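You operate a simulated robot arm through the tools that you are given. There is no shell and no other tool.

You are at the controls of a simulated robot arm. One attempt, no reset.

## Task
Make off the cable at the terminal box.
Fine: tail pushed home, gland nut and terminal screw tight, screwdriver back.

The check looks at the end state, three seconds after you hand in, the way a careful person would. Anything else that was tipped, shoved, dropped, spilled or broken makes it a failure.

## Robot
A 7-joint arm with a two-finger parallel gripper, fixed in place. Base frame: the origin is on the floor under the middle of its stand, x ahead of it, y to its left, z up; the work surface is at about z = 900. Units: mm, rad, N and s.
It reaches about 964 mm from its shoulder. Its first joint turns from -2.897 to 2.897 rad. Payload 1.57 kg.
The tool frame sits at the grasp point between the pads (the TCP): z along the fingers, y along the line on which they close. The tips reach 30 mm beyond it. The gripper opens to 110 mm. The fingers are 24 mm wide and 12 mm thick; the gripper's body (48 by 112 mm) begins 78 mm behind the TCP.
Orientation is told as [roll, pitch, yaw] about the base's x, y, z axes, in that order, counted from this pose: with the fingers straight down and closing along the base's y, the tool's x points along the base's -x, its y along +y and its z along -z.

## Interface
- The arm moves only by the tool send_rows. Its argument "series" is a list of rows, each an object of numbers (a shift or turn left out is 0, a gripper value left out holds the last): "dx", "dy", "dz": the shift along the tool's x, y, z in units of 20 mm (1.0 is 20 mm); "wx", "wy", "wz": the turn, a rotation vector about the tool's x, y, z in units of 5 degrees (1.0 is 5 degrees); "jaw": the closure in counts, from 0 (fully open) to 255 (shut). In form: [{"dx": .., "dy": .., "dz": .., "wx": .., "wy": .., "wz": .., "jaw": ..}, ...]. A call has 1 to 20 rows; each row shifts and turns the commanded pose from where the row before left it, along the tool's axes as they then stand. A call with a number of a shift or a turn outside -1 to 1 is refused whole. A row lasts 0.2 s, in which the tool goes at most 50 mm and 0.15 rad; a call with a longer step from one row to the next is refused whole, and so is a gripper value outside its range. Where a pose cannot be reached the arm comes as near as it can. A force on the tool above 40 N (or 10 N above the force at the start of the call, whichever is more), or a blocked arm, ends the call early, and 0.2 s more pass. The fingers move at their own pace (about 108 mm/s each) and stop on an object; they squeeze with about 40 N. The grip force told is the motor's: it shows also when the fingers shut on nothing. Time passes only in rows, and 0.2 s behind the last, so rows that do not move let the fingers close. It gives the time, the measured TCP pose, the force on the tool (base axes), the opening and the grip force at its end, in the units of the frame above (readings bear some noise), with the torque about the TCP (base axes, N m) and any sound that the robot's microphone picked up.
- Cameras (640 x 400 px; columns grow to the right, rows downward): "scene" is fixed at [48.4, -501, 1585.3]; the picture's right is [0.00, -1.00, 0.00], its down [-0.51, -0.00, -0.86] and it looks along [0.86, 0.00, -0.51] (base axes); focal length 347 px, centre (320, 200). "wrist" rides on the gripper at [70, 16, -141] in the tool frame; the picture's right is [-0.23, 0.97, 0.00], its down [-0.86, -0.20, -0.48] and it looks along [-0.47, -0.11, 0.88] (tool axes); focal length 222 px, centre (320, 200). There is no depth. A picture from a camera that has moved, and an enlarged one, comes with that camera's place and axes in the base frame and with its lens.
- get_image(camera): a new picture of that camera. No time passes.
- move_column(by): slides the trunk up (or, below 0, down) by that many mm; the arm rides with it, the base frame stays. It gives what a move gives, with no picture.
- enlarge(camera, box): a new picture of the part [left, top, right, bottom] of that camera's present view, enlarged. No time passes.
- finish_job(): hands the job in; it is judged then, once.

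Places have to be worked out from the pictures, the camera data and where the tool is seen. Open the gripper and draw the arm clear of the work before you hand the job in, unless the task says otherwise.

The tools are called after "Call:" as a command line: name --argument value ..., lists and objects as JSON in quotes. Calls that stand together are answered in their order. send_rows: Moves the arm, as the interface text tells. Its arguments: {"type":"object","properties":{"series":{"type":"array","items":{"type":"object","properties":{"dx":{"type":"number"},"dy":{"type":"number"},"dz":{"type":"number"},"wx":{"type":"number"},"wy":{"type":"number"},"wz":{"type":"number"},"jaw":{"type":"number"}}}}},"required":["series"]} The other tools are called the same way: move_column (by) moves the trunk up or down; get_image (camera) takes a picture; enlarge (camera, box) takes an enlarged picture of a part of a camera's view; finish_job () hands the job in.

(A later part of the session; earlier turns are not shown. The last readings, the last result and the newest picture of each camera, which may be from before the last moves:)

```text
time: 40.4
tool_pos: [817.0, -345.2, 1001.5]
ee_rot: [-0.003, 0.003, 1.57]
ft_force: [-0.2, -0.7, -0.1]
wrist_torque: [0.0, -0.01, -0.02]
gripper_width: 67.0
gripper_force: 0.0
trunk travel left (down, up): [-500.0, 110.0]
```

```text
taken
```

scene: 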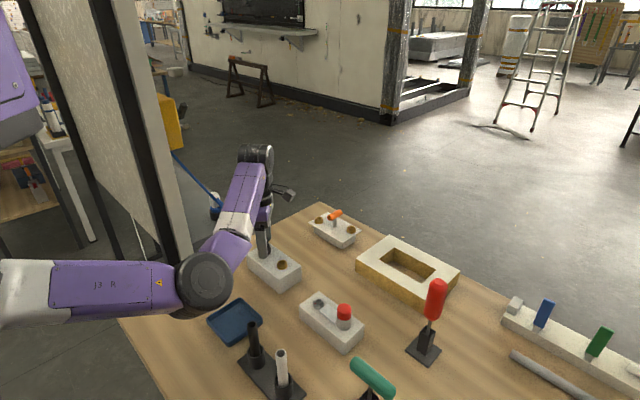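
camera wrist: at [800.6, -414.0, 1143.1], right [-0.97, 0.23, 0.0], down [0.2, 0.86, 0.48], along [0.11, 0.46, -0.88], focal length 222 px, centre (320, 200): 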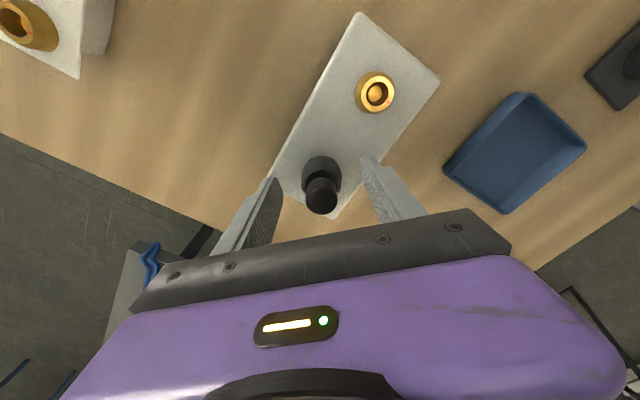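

Call:
enlarge --camera "wrist" --box '[260, 120, 400, 240]'

Call:
enlarge --camera "scene" --box '[235, 200, 305, 295]'

```text
3.33 times, centred on (330, 180) of wrist
camera zoom: at [800.6, -414.0, 1143.1], right [-0.97, 0.23, 0.0], down [0.2, 0.86, 0.48], along [0.11, 0.46, -0.88], focal length 740 px, centre (287, 267)
```

zoom: 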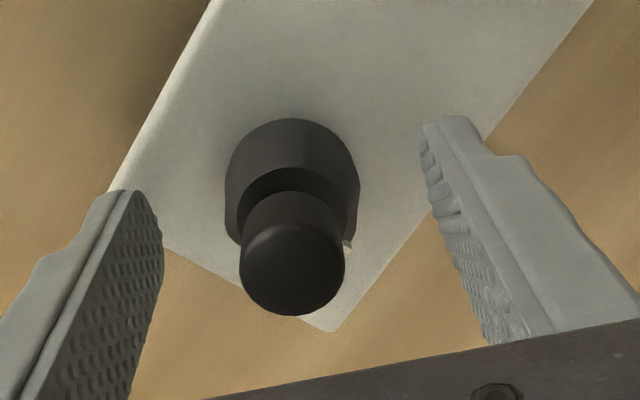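

```text
4.21 times, centred on (270, 248) of scene
camera zoom: at [48.4, -501.0, 1585.3], right [0.0, -1.0, 0.0], down [-0.51, 0.0, -0.86], along [0.86, 0.0, -0.51], focal length 1461 px, centre (530, 0)
```

zoom: 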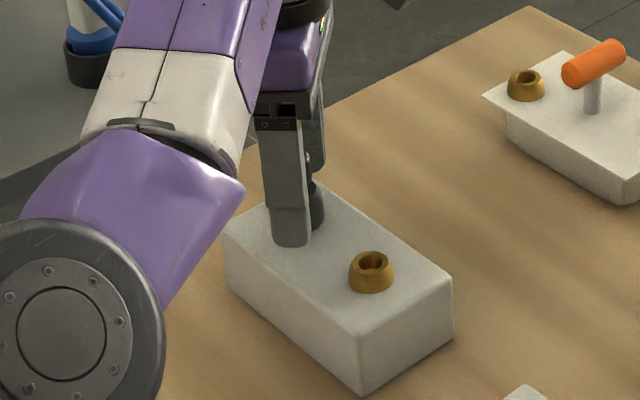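

Fingers straddle the nut at the right height with no contact. Closing the jaws on it now.

Call:
send_rows --series '[{"jaw": 255}, {"jaw": 255}, {"jaw": 255}, {"jaw": 255}]'

Call:
enlarge --camera "wrist" --box '[260, 120, 400, 240]'

```text
time: 41.4
tool_pos: [815.8, -344.3, 1000.9]
ee_rot: [-0.002, 0.003, 1.569]
ft_force: [-8.5, 1.9, -0.2]
wrist_torque: [-0.06, 0.42, 0.03]
gripper_width: 33.4
gripper_force: 41.0
trunk travel left (down, up): [-500.0, 110.0]
```

```text
3.33 times, centred on (330, 180) of wrist
camera zoom: at [800.0, -414.1, 1143.0], right [-0.97, 0.23, 0.0], down [0.2, 0.86, 0.48], along [0.11, 0.46, -0.88], focal length 740 px, centre (287, 267)
```

zoom: 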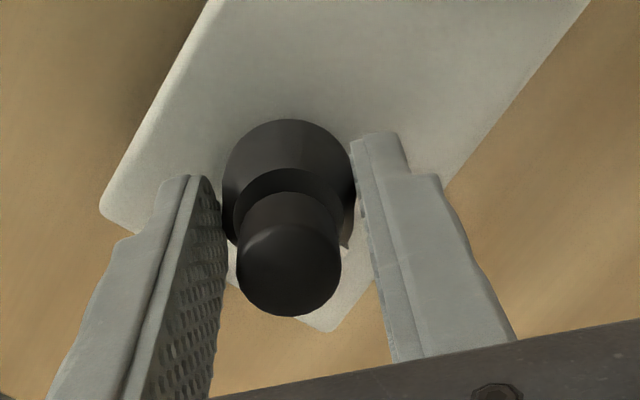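

Gripped at 33.4 mm, with an 8 N sideways force showing the nut is ~1 mm toward -x; I'll relieve that offset first.

Call:
send_rows --series '[{"dy": 0.05}, {}]'

```text
time: 42.0
tool_pos: [816.4, -344.9, 1002.3]
ee_rot: [-0.004, 0.004, 1.571]
ft_force: [0.2, -0.1, -1.0]
wrist_torque: [0.36, 0.07, -0.02]
gripper_width: 33.8
gripper_force: 41.1
trunk travel left (down, up): [-500.0, 110.0]
```

Force is relieved. Now I turn the nut clockwise (+wz) 30° and watch the torque.

Call:
send_rows --series '[{"wz": 1}, {"wz": 1}, {"wz": 1}, {"wz": 1}, {"wz": 1}, {"wz": 1}]'

Call:
enlarge --camera "wrist" --box '[260, 120, 400, 240]'

```text
time: 43.4
tool_pos: [814.8, -343.6, 1000.8]
ee_rot: [-0.001, -0.001, 1.045]
ft_force: [-5.1, 1.2, 1.8]
wrist_torque: [-0.42, 0.5, 0.04]
gripper_width: 33.8
gripper_force: 40.7
trunk travel left (down, up): [-500.0, 110.0]
```

```text
3.33 times, centred on (330, 180) of wrist
camera zoom: at [766.3, -396.3, 1142.9], right [-0.73, 0.69, 0.0], down [0.6, 0.64, 0.48], along [0.33, 0.35, -0.88], focal length 740 px, centre (287, 267)
```

zoom: 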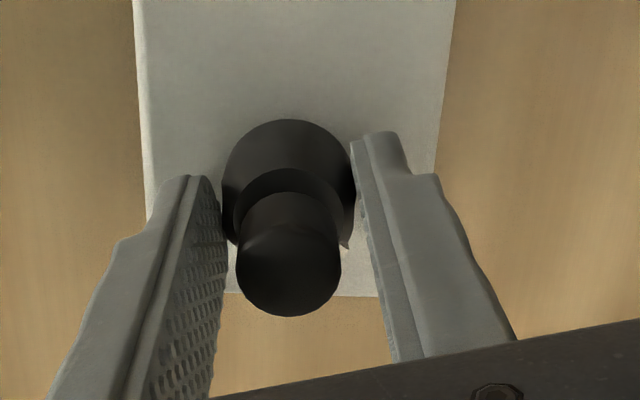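

The nut appears to turn with the fingers (tick stays at the same place in the gripper view) and torque about z is tiny. Continuing clockwise.

Call:
send_rows --series '[{"wz": 1}, {"wz": 1}, {"wz": 1}, {"wz": 1}, {"wz": 1}, {"wz": 1}, {"wz": 1}, {"wz": 1}, {"wz": 1}]'

Call:
enlarge --camera "wrist" --box '[260, 120, 400, 240]'

```text
time: 45.4
tool_pos: [814.5, -343.2, 1001.7]
ee_rot: [-0.003, 0.001, 0.26]
ft_force: [-23.7, 11.8, -4.5]
wrist_torque: [0.18, 0.08, 0.08]
gripper_width: 33.5
gripper_force: 41.5
trunk travel left (down, up): [-500.0, 110.0]
```

```text
3.33 times, centred on (330, 180) of wrist
camera zoom: at [743.3, -345.3, 1143.0], right [-0.03, 1.0, 0.0], down [0.88, 0.03, 0.48], along [0.48, 0.01, -0.88], focal length 740 px, centre (287, 267)
```

zoom: 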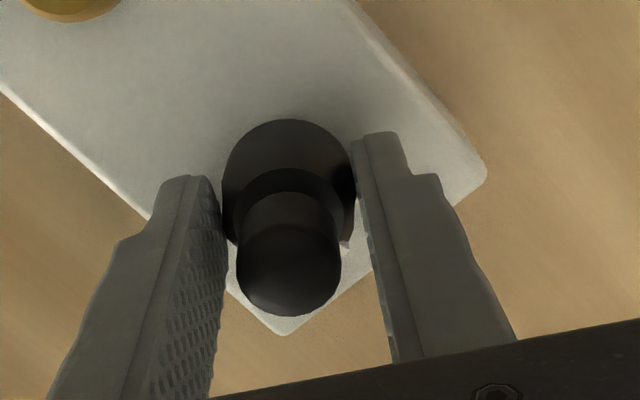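

Sideways force built up to 26 N because the tool centre is ~2 mm off the nut axis; I'll shift along that force to relieve it before continuing.

Call:
send_rows --series '[{"dx": 0.08, "dy": 0.07}, {}]'

```text
time: 46.0
tool_pos: [815.0, -342.8, 1001.2]
ee_rot: [-0.003, -0.002, 0.26]
ft_force: [-11.2, 4.0, -5.1]
wrist_torque: [-0.07, 1.47, -0.02]
gripper_width: 33.8
gripper_force: 41.7
trunk travel left (down, up): [-500.0, 110.0]
```

Call:
send_rows --series '[{"dx": 0.05, "dy": 0.03}, {}, {"wz": 1}, {"wz": 1}]'

```text
time: 47.0
tool_pos: [814.7, -342.9, 1001.3]
ee_rot: [-0.002, -0.004, 0.085]
ft_force: [2.0, -2.7, -6.5]
wrist_torque: [-0.3, -0.21, 0.07]
gripper_width: 33.7
gripper_force: 41.4
trunk travel left (down, up): [-500.0, 110.0]
```

Lateral force is gone; a -6.5 N z force shows the nut drawing the tool down slightly, as a thread would. Continue turning with a slight downward allowance.

Call:
send_rows --series '[{"dz": 0.03, "wz": 1}, {"wz": 1, "dz": 0.004}, {"wz": 1, "dz": 0.004}, {"wz": 1, "dz": 0.004}, {"wz": 1, "dz": 0.004}, {"wz": 1, "dz": 0.004}, {"wz": 1, "dz": 0.004}, {"wz": 1, "dz": 0.004}]'

Call:
enlarge --camera "wrist" --box '[260, 120, 400, 240]'

```text
time: 48.8
tool_pos: [814.5, -341.9, 1001.5]
ee_rot: [0.002, -0.006, -0.611]
ft_force: [24.3, 11.3, 18.5]
wrist_torque: [0.8, 0.19, 0.05]
gripper_width: 34.1
gripper_force: 41.5
trunk travel left (down, up): [-500.0, 110.0]
```

```text
3.33 times, centred on (330, 180) of wrist
camera zoom: at [766.2, -287.9, 1142.5], right [0.74, 0.67, 0.0], down [0.58, -0.65, 0.48], along [0.32, -0.36, -0.88], focal length 740 px, centre (287, 267)
```

zoom: 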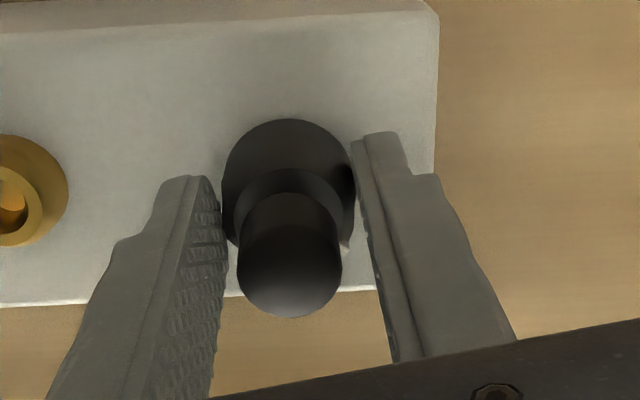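

Some side load and downward push built up; relieving it with a small shift along the force and a small lift.

Call:
send_rows --series '[{"dx": -0.05, "dy": 0.08, "dz": -0.04}, {}]'

```text
time: 49.4
tool_pos: [815.1, -341.7, 1000.8]
ee_rot: [0.001, -0.003, -0.61]
ft_force: [7.5, 19.0, 12.1]
wrist_torque: [0.02, -0.96, 0.01]
gripper_width: 33.8
gripper_force: 41.4
trunk travel left (down, up): [-500.0, 110.0]
```

Call:
send_rows --series '[{"dx": 0.025, "dy": 0.07, "dz": -0.05}, {}]'

```text
time: 50.0
tool_pos: [814.6, -342.2, 1000.5]
ee_rot: [-0.003, -0.004, -0.612]
ft_force: [11.1, 7.3, -1.4]
wrist_torque: [0.35, -0.33, 0.0]
gripper_width: 33.6
gripper_force: 41.0
trunk travel left (down, up): [-500.0, 110.0]
```

Loads are moderate again and there's no tightening torque yet; continue turning.

Call:
send_rows --series '[{"dx": -0.025, "dy": 0.04, "wz": 1}, {"wz": 1}, {"wz": 1}, {"wz": 1}, {"wz": 1}]'

Call:
enlarge --camera "wrist" --box '[260, 120, 400, 240]'

```text
time: 51.2
tool_pos: [815.6, -341.2, 1001.6]
ee_rot: [0.0, -0.004, -1.051]
ft_force: [-1.4, -2.5, -6.9]
wrist_torque: [-0.09, 0.26, 0.49]
gripper_width: 34.8
gripper_force: 41.8
trunk travel left (down, up): [-500.0, 110.0]
```

```text
3.33 times, centred on (330, 180) of wrist
camera zoom: at [795.3, -272.7, 1143.1], right [0.96, 0.29, 0.0], down [0.25, -0.84, 0.48], along [0.14, -0.46, -0.88], focal length 740 px, centre (287, 267)
```

zoom: 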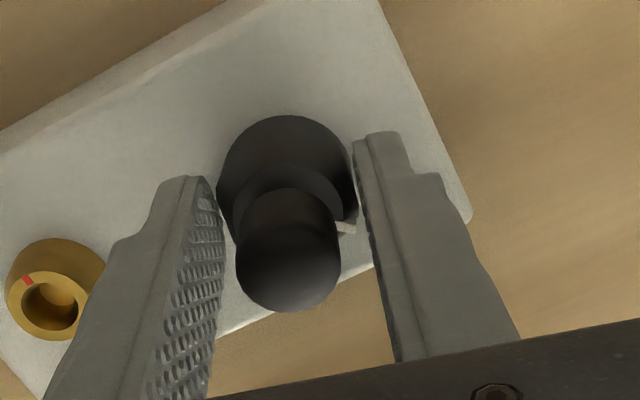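

Torque about z jumped to 0.49 N·m and the tick has begun lagging behind the fingers — the nut seems to be coming up tight. I'll try a little further and compare the tick.

Call:
enlarge --camera "wrist" --box '[300, 150, 350, 210]'

Call:
send_rows --series '[{"wz": 1}, {"wz": 1}]'

Call:
enlarge --camera "wrist" --box '[300, 150, 350, 210]'

```text
6.67 times, centred on (325, 180) of wrist
camera zoom: at [795.3, -272.7, 1143.1], right [0.96, 0.29, 0.0], down [0.25, -0.84, 0.48], along [0.14, -0.46, -0.88], focal length 1481 px, centre (287, 333)
```

zoom: 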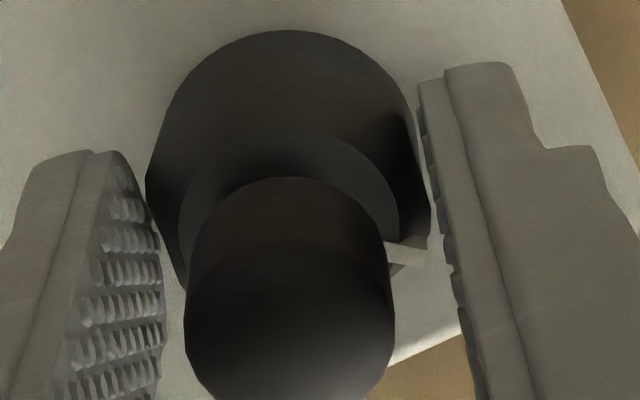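

```text
time: 51.8
tool_pos: [815.4, -341.8, 1002.7]
ee_rot: [0.002, -0.003, -1.223]
ft_force: [-5.7, -6.3, -7.3]
wrist_torque: [-0.26, 0.14, 0.69]
gripper_width: 33.8
gripper_force: 41.6
trunk travel left (down, up): [-500.0, 110.0]
```

```text
6.67 times, centred on (325, 180) of wrist
camera zoom: at [807.4, -269.6, 1143.5], right [0.99, 0.12, 0.0], down [0.1, -0.87, 0.48], along [0.06, -0.48, -0.88], focal length 1481 px, centre (287, 333)
```

zoom: 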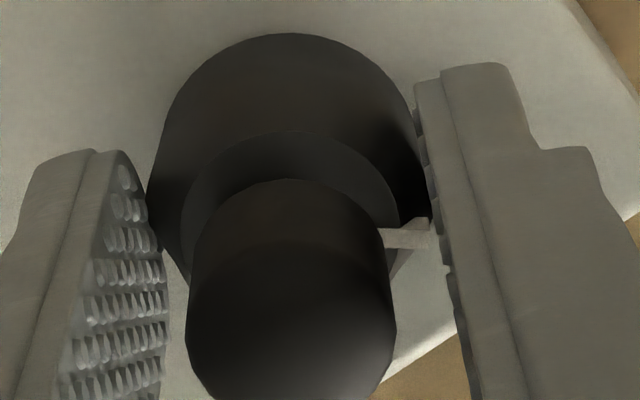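

The tool turned 10° but the tick stayed put relative to the box, with torque 0.69 N·m: the nut is hard tight and the fingers slip. One more small twist to confirm the stop, comparing absolute tick direction.

Call:
send_rows --series '[{"wz": 1}, {"wz": 1}, {"wz": 1}]'

Call:
enlarge --camera "wrist" --box '[300, 150, 350, 210]'

```text
time: 52.6
tool_pos: [815.3, -340.1, 1002.8]
ee_rot: [0.004, -0.002, -1.486]
ft_force: [-2.4, -0.5, 1.3]
wrist_torque: [-0.19, 0.41, 0.67]
gripper_width: 34.9
gripper_force: 41.7
trunk travel left (down, up): [-500.0, 110.0]
```

```text
6.67 times, centred on (325, 180) of wrist
camera zoom: at [825.9, -268.3, 1143.8], right [0.99, -0.14, 0.0], down [-0.13, -0.87, 0.48], along [-0.06, -0.48, -0.88], focal length 1481 px, centre (287, 333)
```

zoom: 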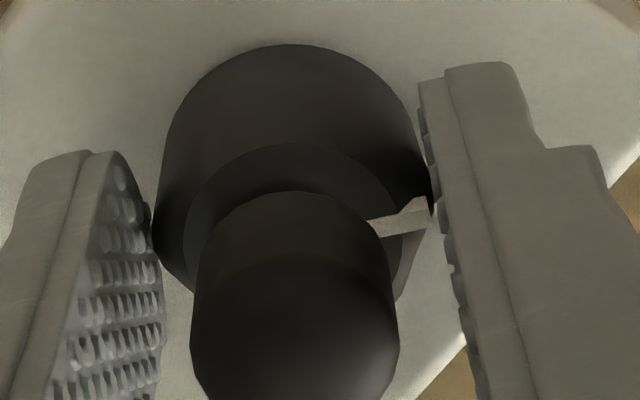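

Tick direction in the base frame is unchanged while the fingers slip at ~0.7 N·m, so the gland nut is tight (turned ≈130–145°). Releasing and lifting clear.

Call:
send_rows --series '[{"jaw": 100}, {"jaw": 100}, {"jaw": 100}, {"dz": -0.5}, {"dz": -0.9}, {"dz": -0.9}, {"dz": -0.9}, {"dz": -0.9}, {"dz": -0.9}, {"dz": -0.9}, {}]'

Call:
get_image --camera "wrist"

Call:
enlarge --camera "scene" --box '[235, 225, 305, 295]'

```text
time: 55.0
tool_pos: [813.6, -341.4, 1119.9]
ee_rot: [0.0, -0.002, -1.483]
ft_force: [-0.7, 1.2, -1.0]
wrist_torque: [-0.05, -0.01, 0.0]
gripper_width: 66.9
gripper_force: 0.0
trunk travel left (down, up): [-500.0, 110.0]
```

```text
taken
camera wrist: at [823.5, -270.4, 1260.8], right [0.99, -0.14, 0.0], down [-0.13, -0.87, 0.48], along [-0.07, -0.48, -0.88], focal length 222 px, centre (320, 200)
```

wrist: 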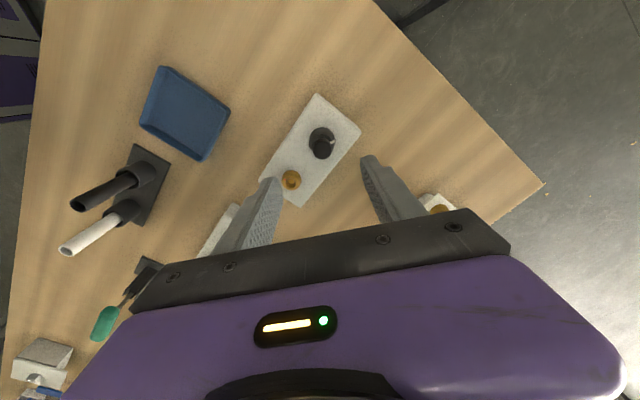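

```text
5.71 times, centred on (270, 260) of scene
camera zoom: at [48.4, -501.0, 1585.3], right [0.0, -1.0, 0.0], down [-0.51, 0.0, -0.86], along [0.86, 0.0, -0.51], focal length 1982 px, centre (606, -143)
```

zoom: 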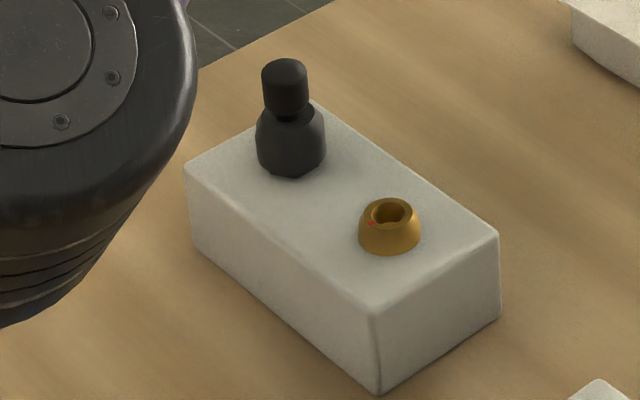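

The box, tail and nut are all in place and unmoved. Next is the screwdriver; I'll raise and unwind the wrist here first (to yaw ≈0.26).

Call:
send_rows --series '[{"wz": -1, "dz": -0.2}, {"wz": -1, "dz": -0.2}, {"wz": -1, "dz": -0.2}, {"wz": -1, "dz": -0.2}, {"wz": -1, "dz": -0.2}, {"wz": -1, "dz": -0.2}, {"wz": -1, "dz": -0.2}, {"wz": -1, "dz": -0.2}, {"wz": -1, "dz": -0.2}, {"wz": -1, "dz": -0.2}, {"wz": -1, "dz": -0.2}, {"wz": -1, "dz": -0.2}, {"wz": -1, "dz": -0.2}, {"wz": -1, "dz": -0.2}, {"wz": -1, "dz": -0.2}, {"wz": -1, "dz": -0.2}, {"wz": -1, "dz": -0.2}, {"wz": -1, "dz": -0.2}, {"wz": -1, "dz": -0.2}, {"wz": -1, "dz": -0.2}]'

Call:
get_image --camera "scene"

Call:
get_image --camera "wrist"

```text
time: 59.2
tool_pos: [815.6, -339.7, 1200.0]
ee_rot: [-0.004, -0.002, 0.265]
ft_force: [0.0, 0.7, -0.3]
wrist_torque: [-0.04, 0.05, 0.01]
gripper_width: 66.8
gripper_force: 0.0
trunk travel left (down, up): [-500.0, 110.0]
```

```text
taken
```

scene: 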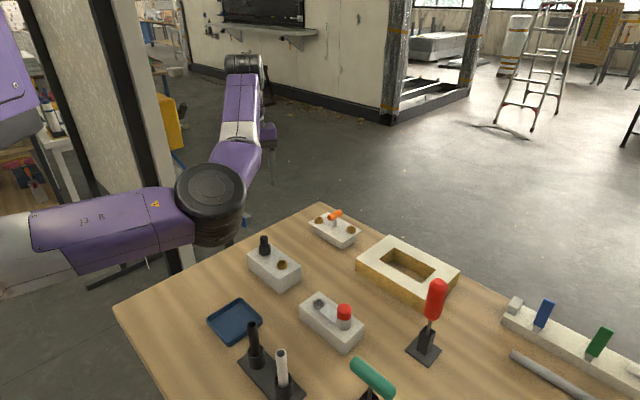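

```text
taken
camera wrist: at [743.6, -341.6, 1340.7], right [-0.03, 1.0, 0.0], down [0.88, 0.03, 0.48], along [0.48, 0.01, -0.88], focal length 222 px, centre (320, 200)
```

wrist: 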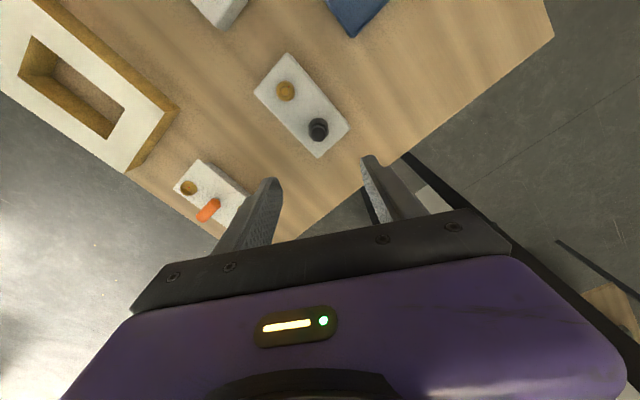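

Now I move toward the screwdriver stand in two legs at z=1200, checking the elbow on the way.

Call:
send_rows --series '[{"dx": 0.911, "dy": -0.763}, {"dx": 0.911, "dy": -0.763}, {"dx": 0.911, "dy": -0.763}, {"dx": 0.911, "dy": -0.763}, {"dx": 0.911, "dy": -0.763}, {"dx": 0.911, "dy": -0.763}, {"dx": 0.911, "dy": -0.763}, {"dx": 0.911, "dy": -0.763}, {"dx": 0.911, "dy": -0.763}, {"dx": 0.911, "dy": -0.763}]'

Call:
get_image --camera "scene"

Call:
get_image --camera "wrist"

```text
time: 61.4
tool_pos: [677.6, -533.1, 1200.1]
ee_rot: [-0.002, -0.002, 0.262]
ft_force: [0.2, 0.7, -0.1]
wrist_torque: [0.0, 0.0, 0.02]
gripper_width: 66.9
gripper_force: 0.0
trunk travel left (down, up): [-500.0, 110.0]
```

```text
taken
```

scene: 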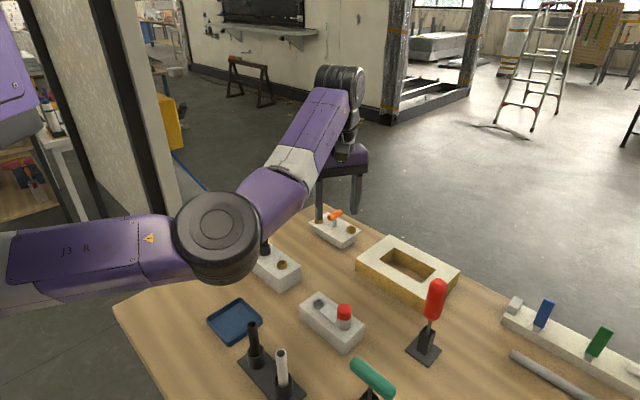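

```text
taken
camera wrist: at [606.9, -535.5, 1342.0], right [-0.03, 1.0, 0.0], down [0.88, 0.03, 0.48], along [0.48, 0.01, -0.88], focal length 222 px, centre (320, 200)
```

wrist: 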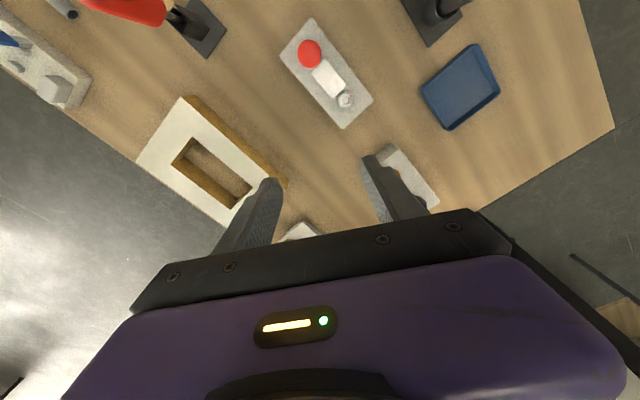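

Elbow is clear. Continuing most of the way to the screwdriver.

Call:
send_rows --series '[{"dx": 0.926, "dy": -0.785}, {"dx": 0.926, "dy": -0.785}, {"dx": 0.926, "dy": -0.785}, {"dx": 0.926, "dy": -0.785}, {"dx": 0.926, "dy": -0.785}, {"dx": 0.926, "dy": -0.785}, {"dx": 0.926, "dy": -0.785}, {"dx": 0.926, "dy": -0.785}]'

Call:
get_image --camera "scene"

Call:
get_image --camera "wrist"

```text
time: 63.2
tool_pos: [578.3, -662.6, 1197.9]
ee_rot: [-0.004, -0.003, 0.262]
ft_force: [-0.2, -0.4, -0.5]
wrist_torque: [0.02, 0.02, -0.01]
gripper_width: 66.7
gripper_force: 0.1
out of reach, approached as far as the arm can: row 7, 8
trunk travel left (down, up): [-500.0, 110.0]
```

```text
taken
```

scene: 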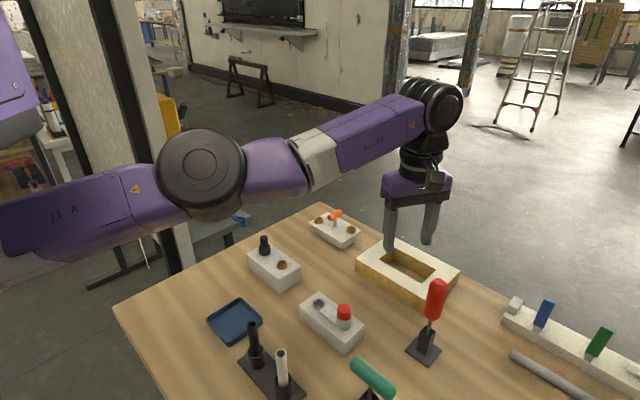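

```text
taken
camera wrist: at [504.8, -665.5, 1339.6], right [-0.03, 1.0, 0.0], down [0.88, 0.03, 0.48], along [0.48, 0.01, -0.88], focal length 222 px, centre (320, 200)
```

wrist: 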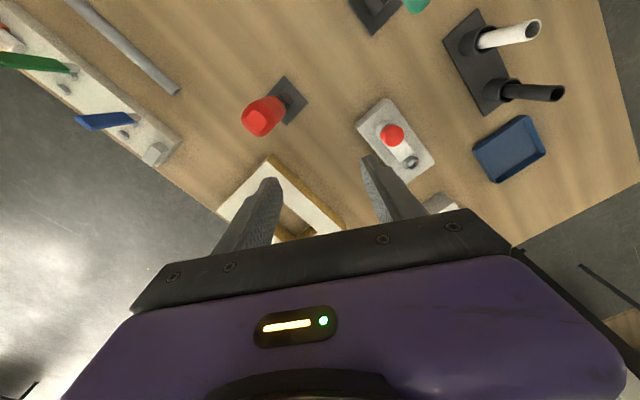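

Rows 7–8 were out of reach at this height with the arm looking nearly straight. I'll study the arm's base in the scene picture to work out where the shoulder is.

Call:
enlarge --camera "scene" --box '[0, 0, 320, 300]'

Call:
enlarge --camera "wrist" --box '[200, 60, 360, 200]'

```text
1.33 times, centred on (160, 150) of scene
camera zoom: at [48.4, -501.0, 1585.3], right [0.0, -1.0, 0.0], down [-0.51, 0.0, -0.86], along [0.86, 0.0, -0.51], focal length 463 px, centre (533, 267)
```

zoom: 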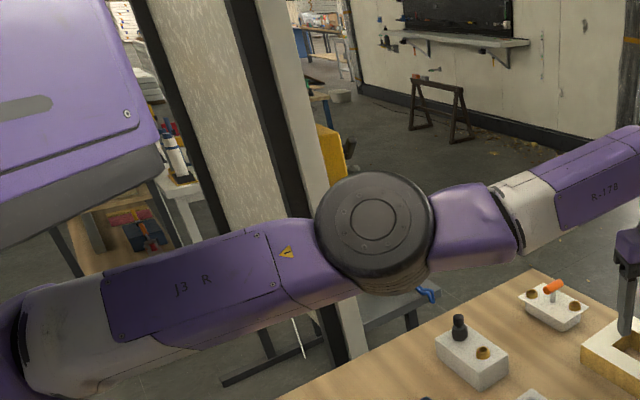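

```text
2.86 times, centred on (280, 130) of wrist
camera zoom: at [504.8, -665.5, 1339.6], right [-0.03, 1.0, 0.0], down [0.88, 0.03, 0.48], along [0.48, 0.01, -0.88], focal length 635 px, centre (434, 400)
```

zoom: 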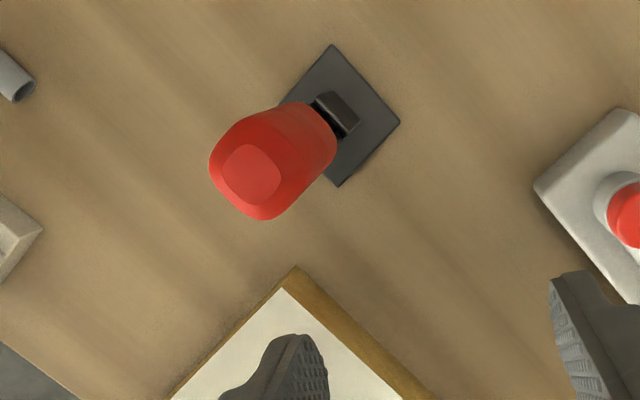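

From the pictures I estimate the shoulder at about (210, 0, 1375) with ~750 mm to the wrist, so the driver at (542, -729) is ~45 mm too far for a straight-down tool. I'll back inward a bit, turn so the fingers close across the radial direction (yaw ≈ -1.145), and then tilt the fingers outward ~14° to gain the reach.

Call:
send_rows --series '[{"dx": 0.21, "dy": 0.8475}, {"dx": 0.21, "dy": 0.8475}, {"dx": 0.21, "dy": 0.8475}, {"dx": 0.21, "dy": 0.8475}, {}]'

Call:
send_rows --series '[{"wz": 1}, {"wz": 1}, {"wz": 1}, {"wz": 1}, {"wz": 1}, {"wz": 1}, {"wz": 1}, {"wz": 1}, {"wz": 1}, {"wz": 1}, {"wz": 1}, {"wz": 1}, {"wz": 1}, {"wz": 1}, {"wz": 1}, {"wz": 1}, {"wz": 0.12}, {}]'

Call:
get_image --camera "scene"

Call:
get_image --camera "wrist"

```text
time: 64.4
tool_pos: [541.3, -603.2, 1198.3]
ee_rot: [-0.004, 0.0, 0.262]
ft_force: [0.0, -0.2, -0.5]
wrist_torque: [0.02, -0.02, 0.0]
gripper_width: 66.8
gripper_force: 0.0
trunk travel left (down, up): [-500.0, 110.0]
```

```text
time: 68.2
tool_pos: [542.2, -602.2, 1199.0]
ee_rot: [0.002, -0.004, -1.146]
ft_force: [0.0, 0.1, -0.1]
wrist_torque: [0.03, -0.01, -0.01]
gripper_width: 66.8
gripper_force: 0.0
trunk travel left (down, up): [-500.0, 110.0]
```

```text
taken
```

scene: 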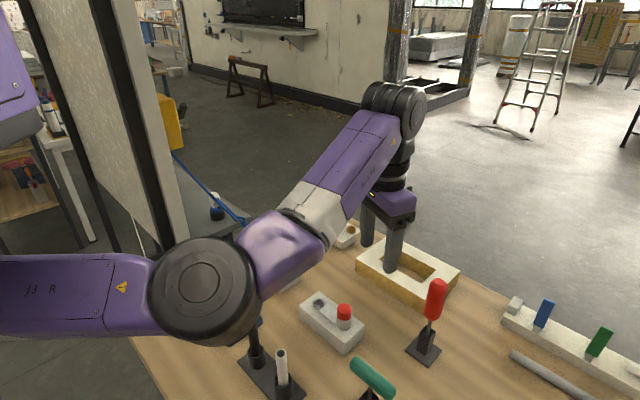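

```text
taken
camera wrist: at [528.5, -532.6, 1340.1], right [0.98, 0.19, 0.0], down [0.17, -0.86, 0.48], along [0.1, -0.47, -0.88], focal length 222 px, centre (320, 200)
```

wrist: 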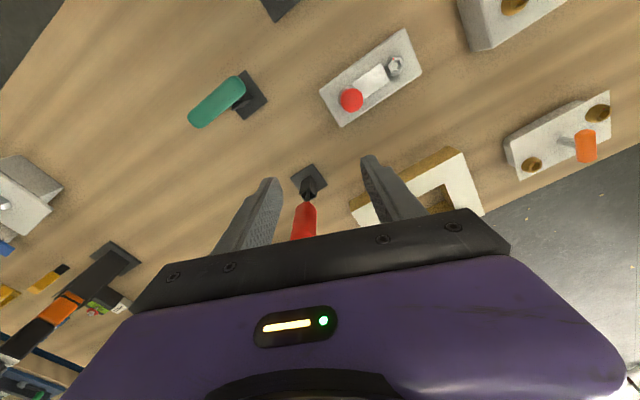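

The red handle now sits between the fingers' lines ahead of the tool. I'll tilt outward 14° (about the closing axis) while advancing most of the way at this height, staying above the handle.

Call:
send_rows --series '[{"dx": -0.75, "dy": -0.335, "dz": 0.02, "wy": -0.467, "jaw": 45}, {"dx": -0.75, "dy": -0.335, "dz": 0.04, "wy": -0.467}, {"dx": -0.74, "dy": -0.335, "dz": 0.08, "wy": -0.467}, {"dx": -0.74, "dy": -0.335, "dz": 0.11, "wy": -0.467}, {"dx": -0.73, "dy": -0.335, "dz": 0.14, "wy": -0.467}, {"dx": -0.73, "dy": -0.335, "dz": 0.17, "wy": -0.467}, {}]'

Call:
get_image --camera "scene"

Call:
get_image --camera "wrist"

```text
time: 69.8
tool_pos: [540.5, -704.5, 1197.1]
ee_rot: [0.003, -0.248, -1.146]
ft_force: [0.1, 0.8, 0.3]
wrist_torque: [0.02, 0.03, 0.0]
gripper_width: 90.5
gripper_force: 0.0
trunk travel left (down, up): [-500.0, 110.0]
```

```text
taken
```

scene: 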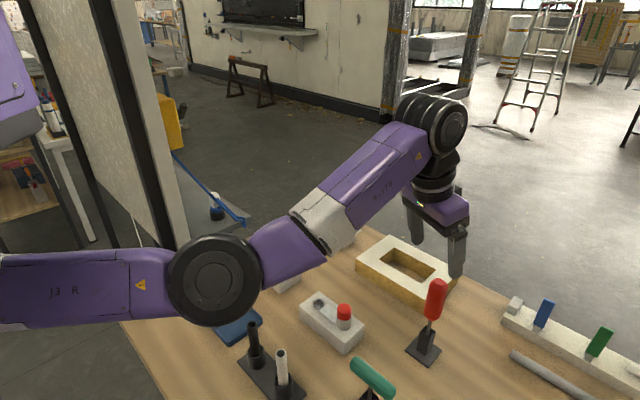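

```text
taken
camera wrist: at [512.8, -603.9, 1317.0], right [0.98, 0.2, 0.06], down [0.11, -0.73, 0.67], along [0.18, -0.65, -0.74], focal length 222 px, centre (320, 200)
```

wrist: 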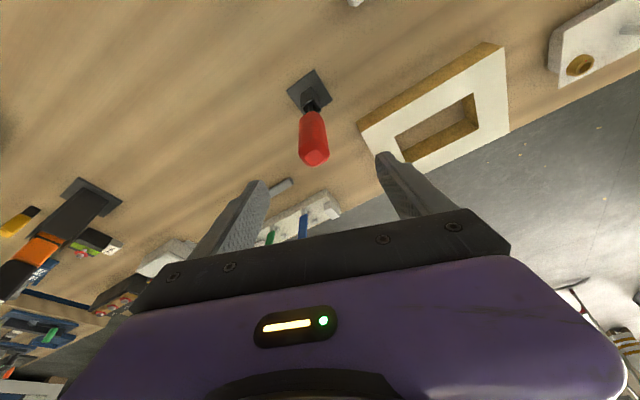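

Good reach with the tilt. Zooming in to measure the handle location precisely from this view.

Call:
enlarge --camera "wrist" --box '[270, 60, 360, 180]'

Call:
enlarge --camera "scene" --box '[390, 180, 480, 370]'

```text
3.33 times, centred on (315, 120) of wrist
camera zoom: at [512.8, -603.9, 1317.0], right [0.98, 0.2, 0.06], down [0.11, -0.73, 0.67], along [0.18, -0.65, -0.74], focal length 740 px, centre (337, 467)
```

zoom: 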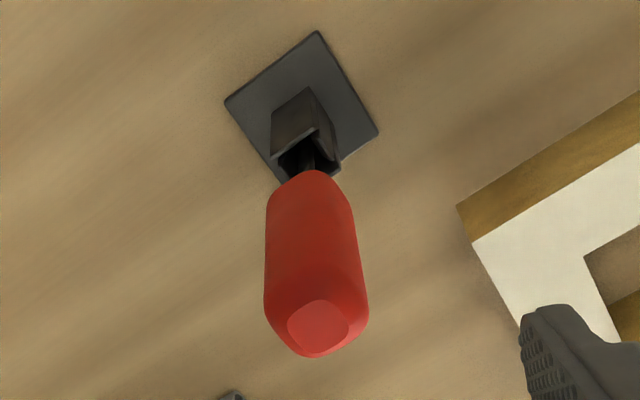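

```text
2.11 times, centred on (435, 275) of scene
camera zoom: at [48.4, -501.0, 1585.3], right [0.0, -1.0, 0.0], down [-0.51, 0.0, -0.86], along [0.86, 0.0, -0.51], focal length 730 px, centre (78, 42)
```

zoom: 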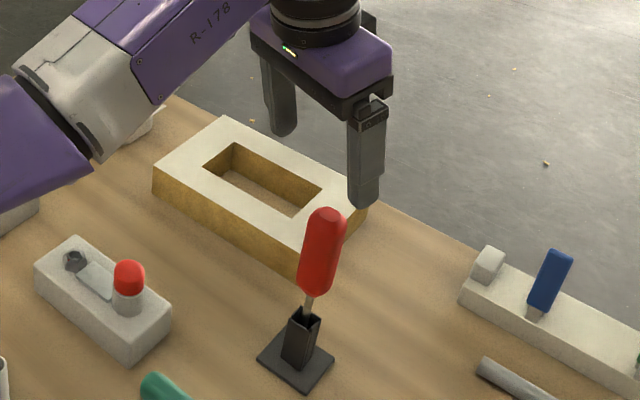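

Two views agree: the driver axis is at about (542.5, -728) with the handle ~33 mm wide. Moving the TCP over that axis, still above the handle.

Call:
send_rows --series '[{"dx": -0.538, "dy": -0.197, "dz": 0.136}, {"dx": -0.538, "dy": -0.197, "dz": 0.136}, {}]'

Call:
get_image --camera "wrist"

Call:
get_image --camera "scene"

```text
time: 70.6
tool_pos: [542.9, -728.1, 1197.3]
ee_rot: [0.004, -0.247, -1.144]
ft_force: [-0.5, 0.1, 0.2]
wrist_torque: [-0.04, 0.0, -0.02]
gripper_width: 90.6
gripper_force: 0.0
trunk travel left (down, up): [-500.0, 110.0]
```

```text
taken
camera wrist: at [515.3, -627.0, 1317.5], right [0.98, 0.2, 0.06], down [0.11, -0.73, 0.67], along [0.18, -0.65, -0.74], focal length 222 px, centre (320, 200)
```

wrist: 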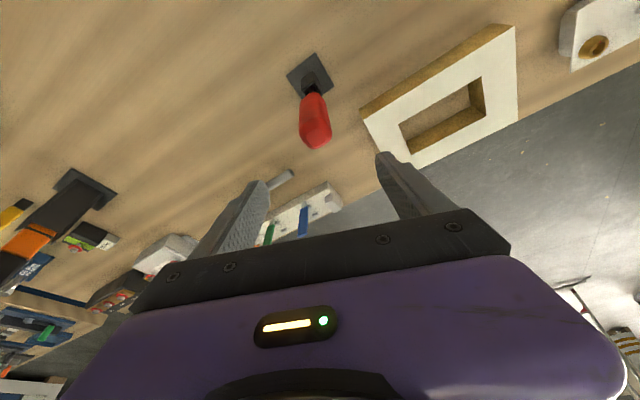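

```text
taken
```

scene: 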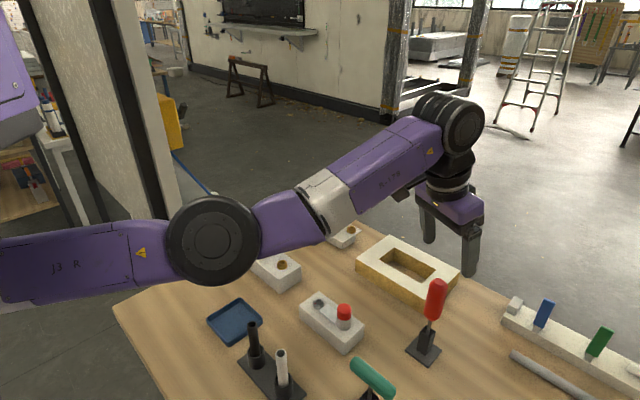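

Pose reached comfortably. I'll lower with the trunk in stages: first 60 mm so the tips come level with the handle top, then check the straddle.

Call:
move_column --by -60

Call:
get_image --camera "wrist"

Call:
get_image --camera "scene"

```text
time: 71.6
tool_pos: [542.4, -726.7, 1138.8]
ee_rot: [0.002, -0.248, -1.144]
ft_force: [0.2, 0.5, -0.8]
wrist_torque: [0.01, -0.02, 0.01]
gripper_width: 90.5
gripper_force: 0.1
trunk travel left (down, up): [-440.0, 170.0]
```

```text
taken
camera wrist: at [515.4, -626.9, 1257.6], right [0.98, 0.2, 0.06], down [0.11, -0.73, 0.67], along [0.18, -0.65, -0.74], focal length 222 px, centre (320, 200)
```

wrist: 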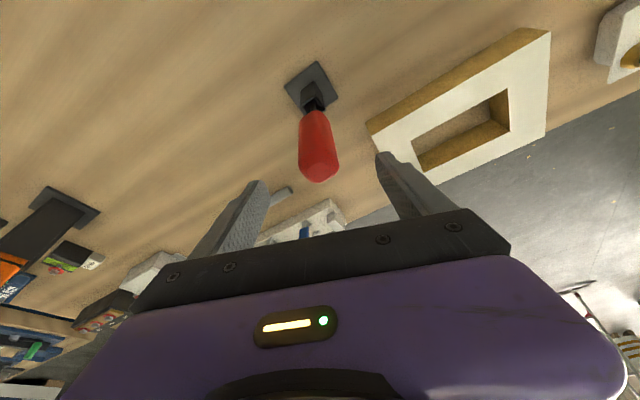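

```text
taken
```

scene: 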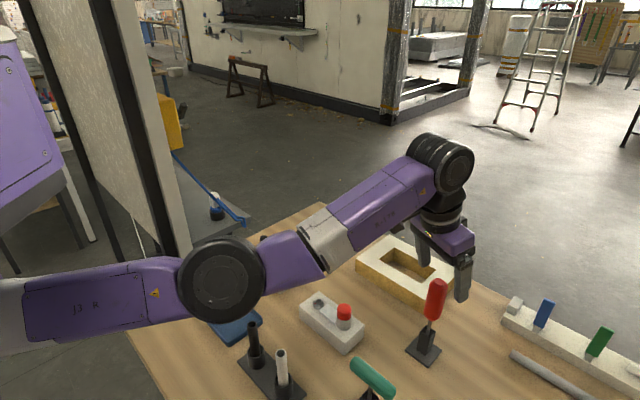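

The handle is centred between the fingers. Lowering the trunk another 72 mm to grip at mid-handle (TCP z≈1066).

Call:
move_column --by -72

Call:
get_image --camera "wrist"

Call:
get_image --camera "scene"

```text
time: 72.7
tool_pos: [542.7, -726.0, 1065.8]
ee_rot: [0.003, -0.247, -1.146]
ft_force: [-0.9, -1.2, -0.3]
wrist_torque: [-0.03, -0.02, -0.01]
gripper_width: 90.6
gripper_force: 0.0
trunk travel left (down, up): [-368.0, 242.0]
```

```text
taken
camera wrist: at [515.4, -626.9, 1185.6], right [0.98, 0.2, 0.06], down [0.11, -0.73, 0.67], along [0.18, -0.65, -0.74], focal length 222 px, centre (320, 200)
```

wrist: 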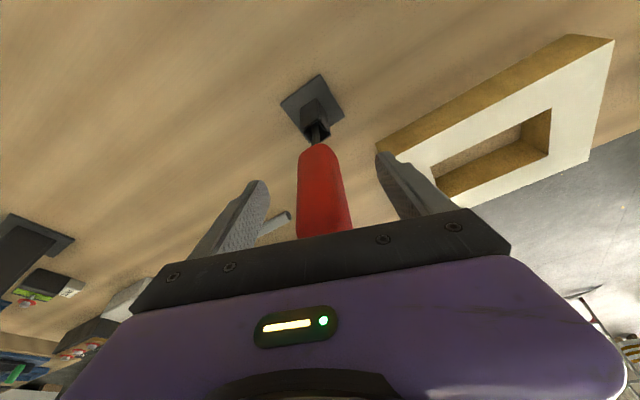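

```text
taken
```

scene: 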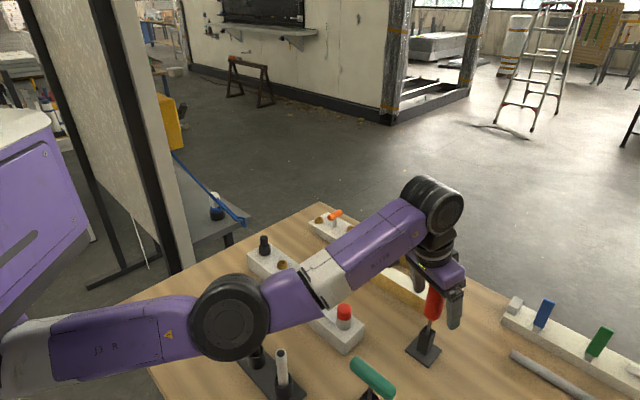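

Handle is centred between the open fingers. Closing the grip now.

Call:
send_rows --series '[{"jaw": 255}, {"jaw": 255}, {"jaw": 255}, {"jaw": 255}, {"jaw": 255}]'

Call:
enlarge --camera "wrist" --box '[240, 60, 420, 240]'

Call:
enlarge --camera "scene" --box '[380, 200, 490, 370]'

```text
time: 73.9
tool_pos: [542.4, -727.0, 1065.9]
ee_rot: [0.002, -0.247, -1.145]
ft_force: [0.4, 0.0, 1.8]
wrist_torque: [-0.07, 0.04, -0.02]
gripper_width: 32.9
gripper_force: 40.6
trunk travel left (down, up): [-368.0, 242.0]
```

```text
2.22 times, centred on (330, 150) of wrist
camera zoom: at [515.4, -626.9, 1185.7], right [0.98, 0.2, 0.06], down [0.11, -0.73, 0.67], along [0.18, -0.65, -0.74], focal length 494 px, centre (298, 311)
```

zoom: 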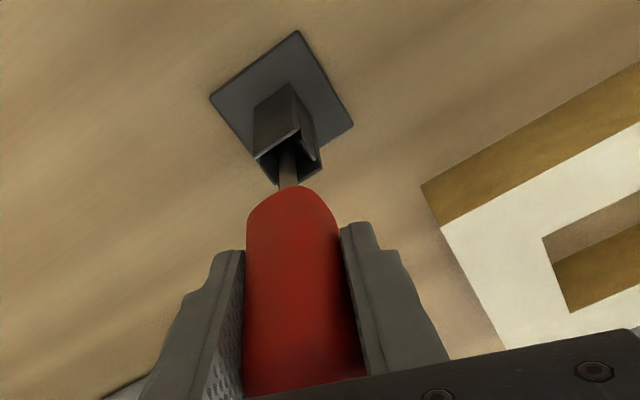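

```text
2.35 times, centred on (435, 285) of scene
camera zoom: at [48.4, -501.0, 1585.3], right [0.0, -1.0, 0.0], down [-0.51, 0.0, -0.86], along [0.86, 0.0, -0.51], focal length 816 px, centre (49, 0)
```

zoom: 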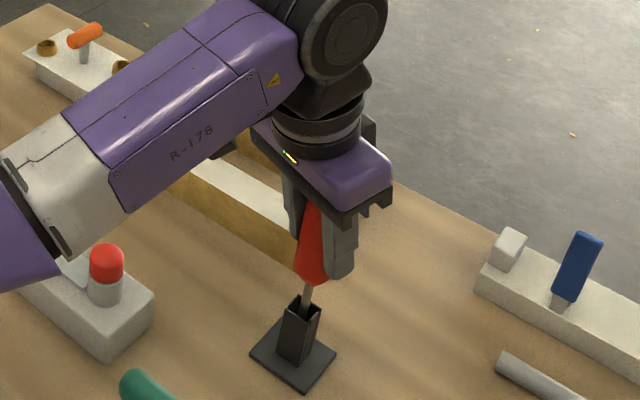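

Firm grip on the handle (32.9 mm). Lifting straight up with the trunk, first 60 mm, and checking that the stand stays put.

Call:
move_column --by 60

Call:
enlarge --camera "scene" --box '[380, 200, 490, 370]'

Call:
enlarge --camera "wrist" --box '[240, 60, 420, 240]'

```text
time: 74.9
tool_pos: [543.8, -726.7, 1125.6]
ee_rot: [0.001, -0.246, -1.146]
ft_force: [0.2, 0.2, -1.2]
wrist_torque: [0.0, 0.0, 0.0]
gripper_width: 33.4
gripper_force: 39.9
trunk travel left (down, up): [-428.0, 182.0]
```

```text
2.35 times, centred on (435, 285) of scene
camera zoom: at [48.4, -501.0, 1585.3], right [0.0, -1.0, 0.0], down [-0.51, 0.0, -0.86], along [0.86, 0.0, -0.51], focal length 816 px, centre (49, 0)
```

zoom: 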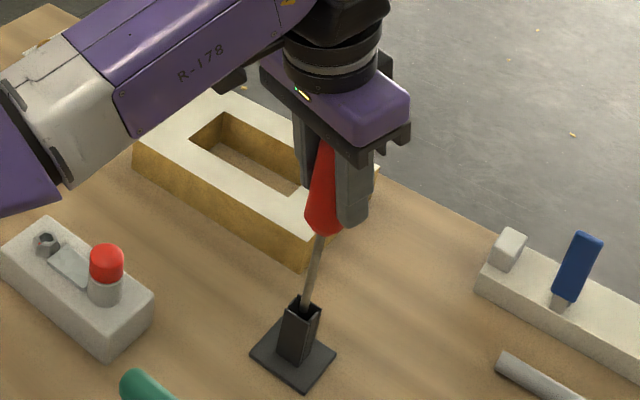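

```text
2.22 times, centred on (330, 150) of wrist
camera zoom: at [515.5, -626.9, 1245.4], right [0.98, 0.2, 0.06], down [0.11, -0.73, 0.67], along [0.18, -0.65, -0.74], focal length 494 px, centre (298, 311)
```

zoom: 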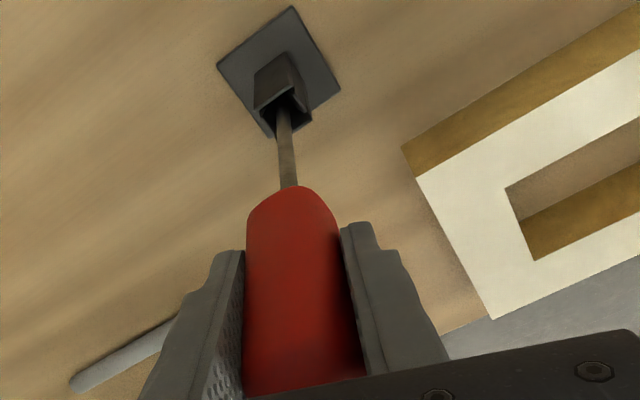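

The driver slides out cleanly and the stand stays. Lifting 90 mm more to clear everything.

Call:
move_column --by 90

Call:
get_image --camera "scene"

Call:
enlarge --camera "wrist" --box '[240, 60, 420, 240]'

Call:
enlarge --camera "scene" --box '[380, 180, 490, 370]'

```text
time: 76.2
tool_pos: [542.9, -727.3, 1215.0]
ee_rot: [0.002, -0.249, -1.146]
ft_force: [0.3, -0.2, -0.6]
wrist_torque: [0.02, 0.0, 0.0]
gripper_width: 33.0
gripper_force: 39.8
trunk travel left (down, up): [-518.0, 92.0]
```

```text
taken
```

scene: 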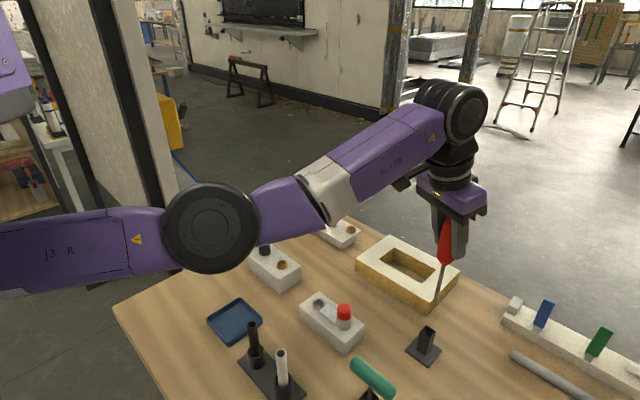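

```text
2.22 times, centred on (330, 150) of wrist
camera zoom: at [515.5, -626.9, 1335.4], right [0.98, 0.2, 0.06], down [0.11, -0.73, 0.67], along [0.18, -0.65, -0.74], focal length 494 px, centre (298, 311)
```

zoom: 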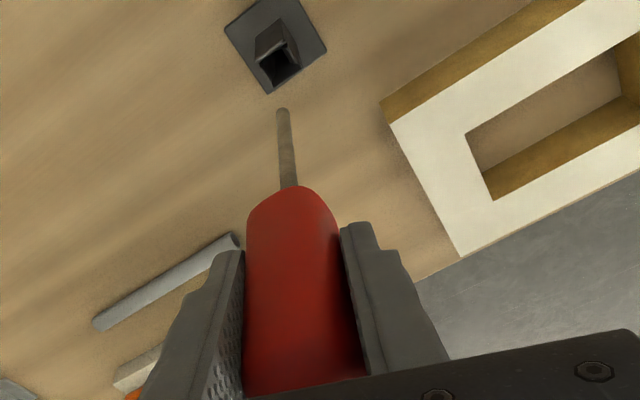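

```text
2.11 times, centred on (435, 275) of scene
camera zoom: at [48.4, -501.0, 1585.3], right [0.0, -1.0, 0.0], down [-0.51, 0.0, -0.86], along [0.86, 0.0, -0.51], focal length 730 px, centre (78, 42)
```

zoom: 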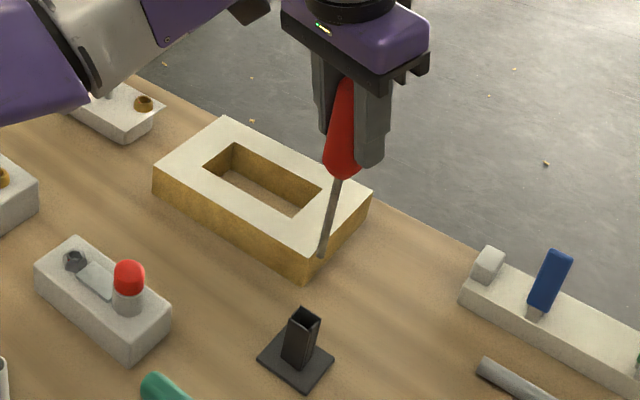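

The driver is out and vertical; its tip is ~161 mm below the TCP (tip at about (544, -730, 1054)). Combining all views, the terminal screw is at about (763.5, -394.7, rim z≈969). I'll carry the driver there at this height in two legs.

Call:
send_rows --series '[{"dx": 0.512, "dy": 0.8455, "dz": -0.13}, {"dx": 0.512, "dy": 0.8455, "dz": -0.13}, {"dx": 0.512, "dy": 0.8455, "dz": -0.13}, {"dx": 0.512, "dy": 0.8455, "dz": -0.13}, {"dx": 0.512, "dy": 0.8455, "dz": -0.13}, {"dx": 0.512, "dy": 0.8455, "dz": -0.13}, {"dx": 0.512, "dy": 0.8455, "dz": -0.13}, {"dx": 0.512, "dy": 0.8455, "dz": -0.13}, {"dx": 0.512, "dy": 0.8455, "dz": -0.13}, {"dx": 0.512, "dy": 0.8455, "dz": -0.13}]'

Call:
get_image --camera "scene"

```text
time: 78.4
tool_pos: [653.7, -561.2, 1215.6]
ee_rot: [0.001, -0.248, -1.147]
ft_force: [-0.3, -1.4, -1.5]
wrist_torque: [0.02, -0.02, 0.03]
gripper_width: 33.1
gripper_force: 40.0
trunk travel left (down, up): [-518.0, 92.0]
```

```text
taken
```

scene: 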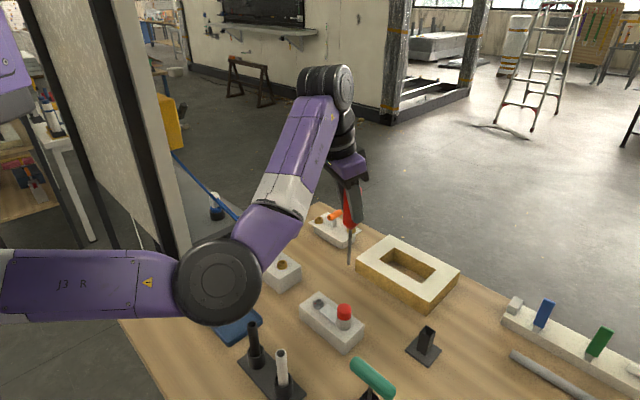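

Elbow is a bit low in this posture; I'll raise the trunk 80 mm so that it stays well above the bench, then continue to the screw.

Call:
move_column --by 80

Call:
send_rows --series '[{"dx": 0.512, "dy": 0.8455, "dz": -0.08}, {"dx": 0.512, "dy": 0.8455, "dz": -0.08}, {"dx": 0.512, "dy": 0.8455, "dz": -0.08}, {"dx": 0.512, "dy": 0.8455, "dz": -0.08}, {"dx": 0.512, "dy": 0.8455, "dz": -0.08}, {"dx": 0.512, "dy": 0.8455, "dz": -0.08}, {"dx": 0.512, "dy": 0.8455, "dz": -0.08}, {"dx": 0.512, "dy": 0.8455, "dz": -0.08}, {"dx": 0.512, "dy": 0.8455, "dz": -0.08}, {"dx": 0.512, "dy": 0.8455, "dz": -0.08}]'

Call:
get_image --camera "scene"

Call:
get_image --camera "wrist"

```text
time: 79.5
tool_pos: [654.4, -561.1, 1296.0]
ee_rot: [0.001, -0.248, -1.145]
ft_force: [0.3, -0.3, 0.0]
wrist_torque: [-0.01, 0.03, -0.02]
gripper_width: 33.1
gripper_force: 39.8
trunk travel left (down, up): [-598.0, 12.0]
```

```text
time: 81.7
tool_pos: [764.4, -397.5, 1288.9]
ee_rot: [0.002, -0.247, -1.144]
ft_force: [0.0, -0.6, -1.4]
wrist_torque: [0.03, 0.01, -0.01]
gripper_width: 32.7
gripper_force: 40.0
trunk travel left (down, up): [-598.0, 12.0]
```

```text
taken
```

scene: 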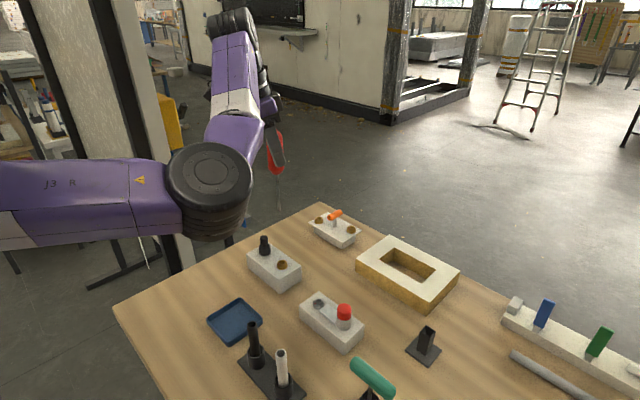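

```text
taken
camera wrist: at [736.4, -296.7, 1408.5], right [0.98, 0.2, 0.06], down [0.11, -0.73, 0.67], along [0.18, -0.65, -0.74], focal length 222 px, centre (320, 200)
```

wrist: 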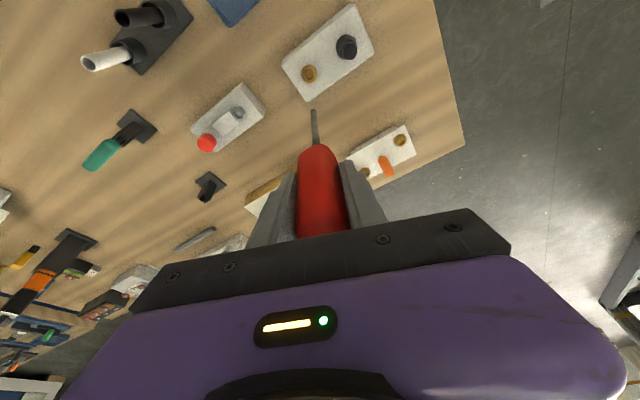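

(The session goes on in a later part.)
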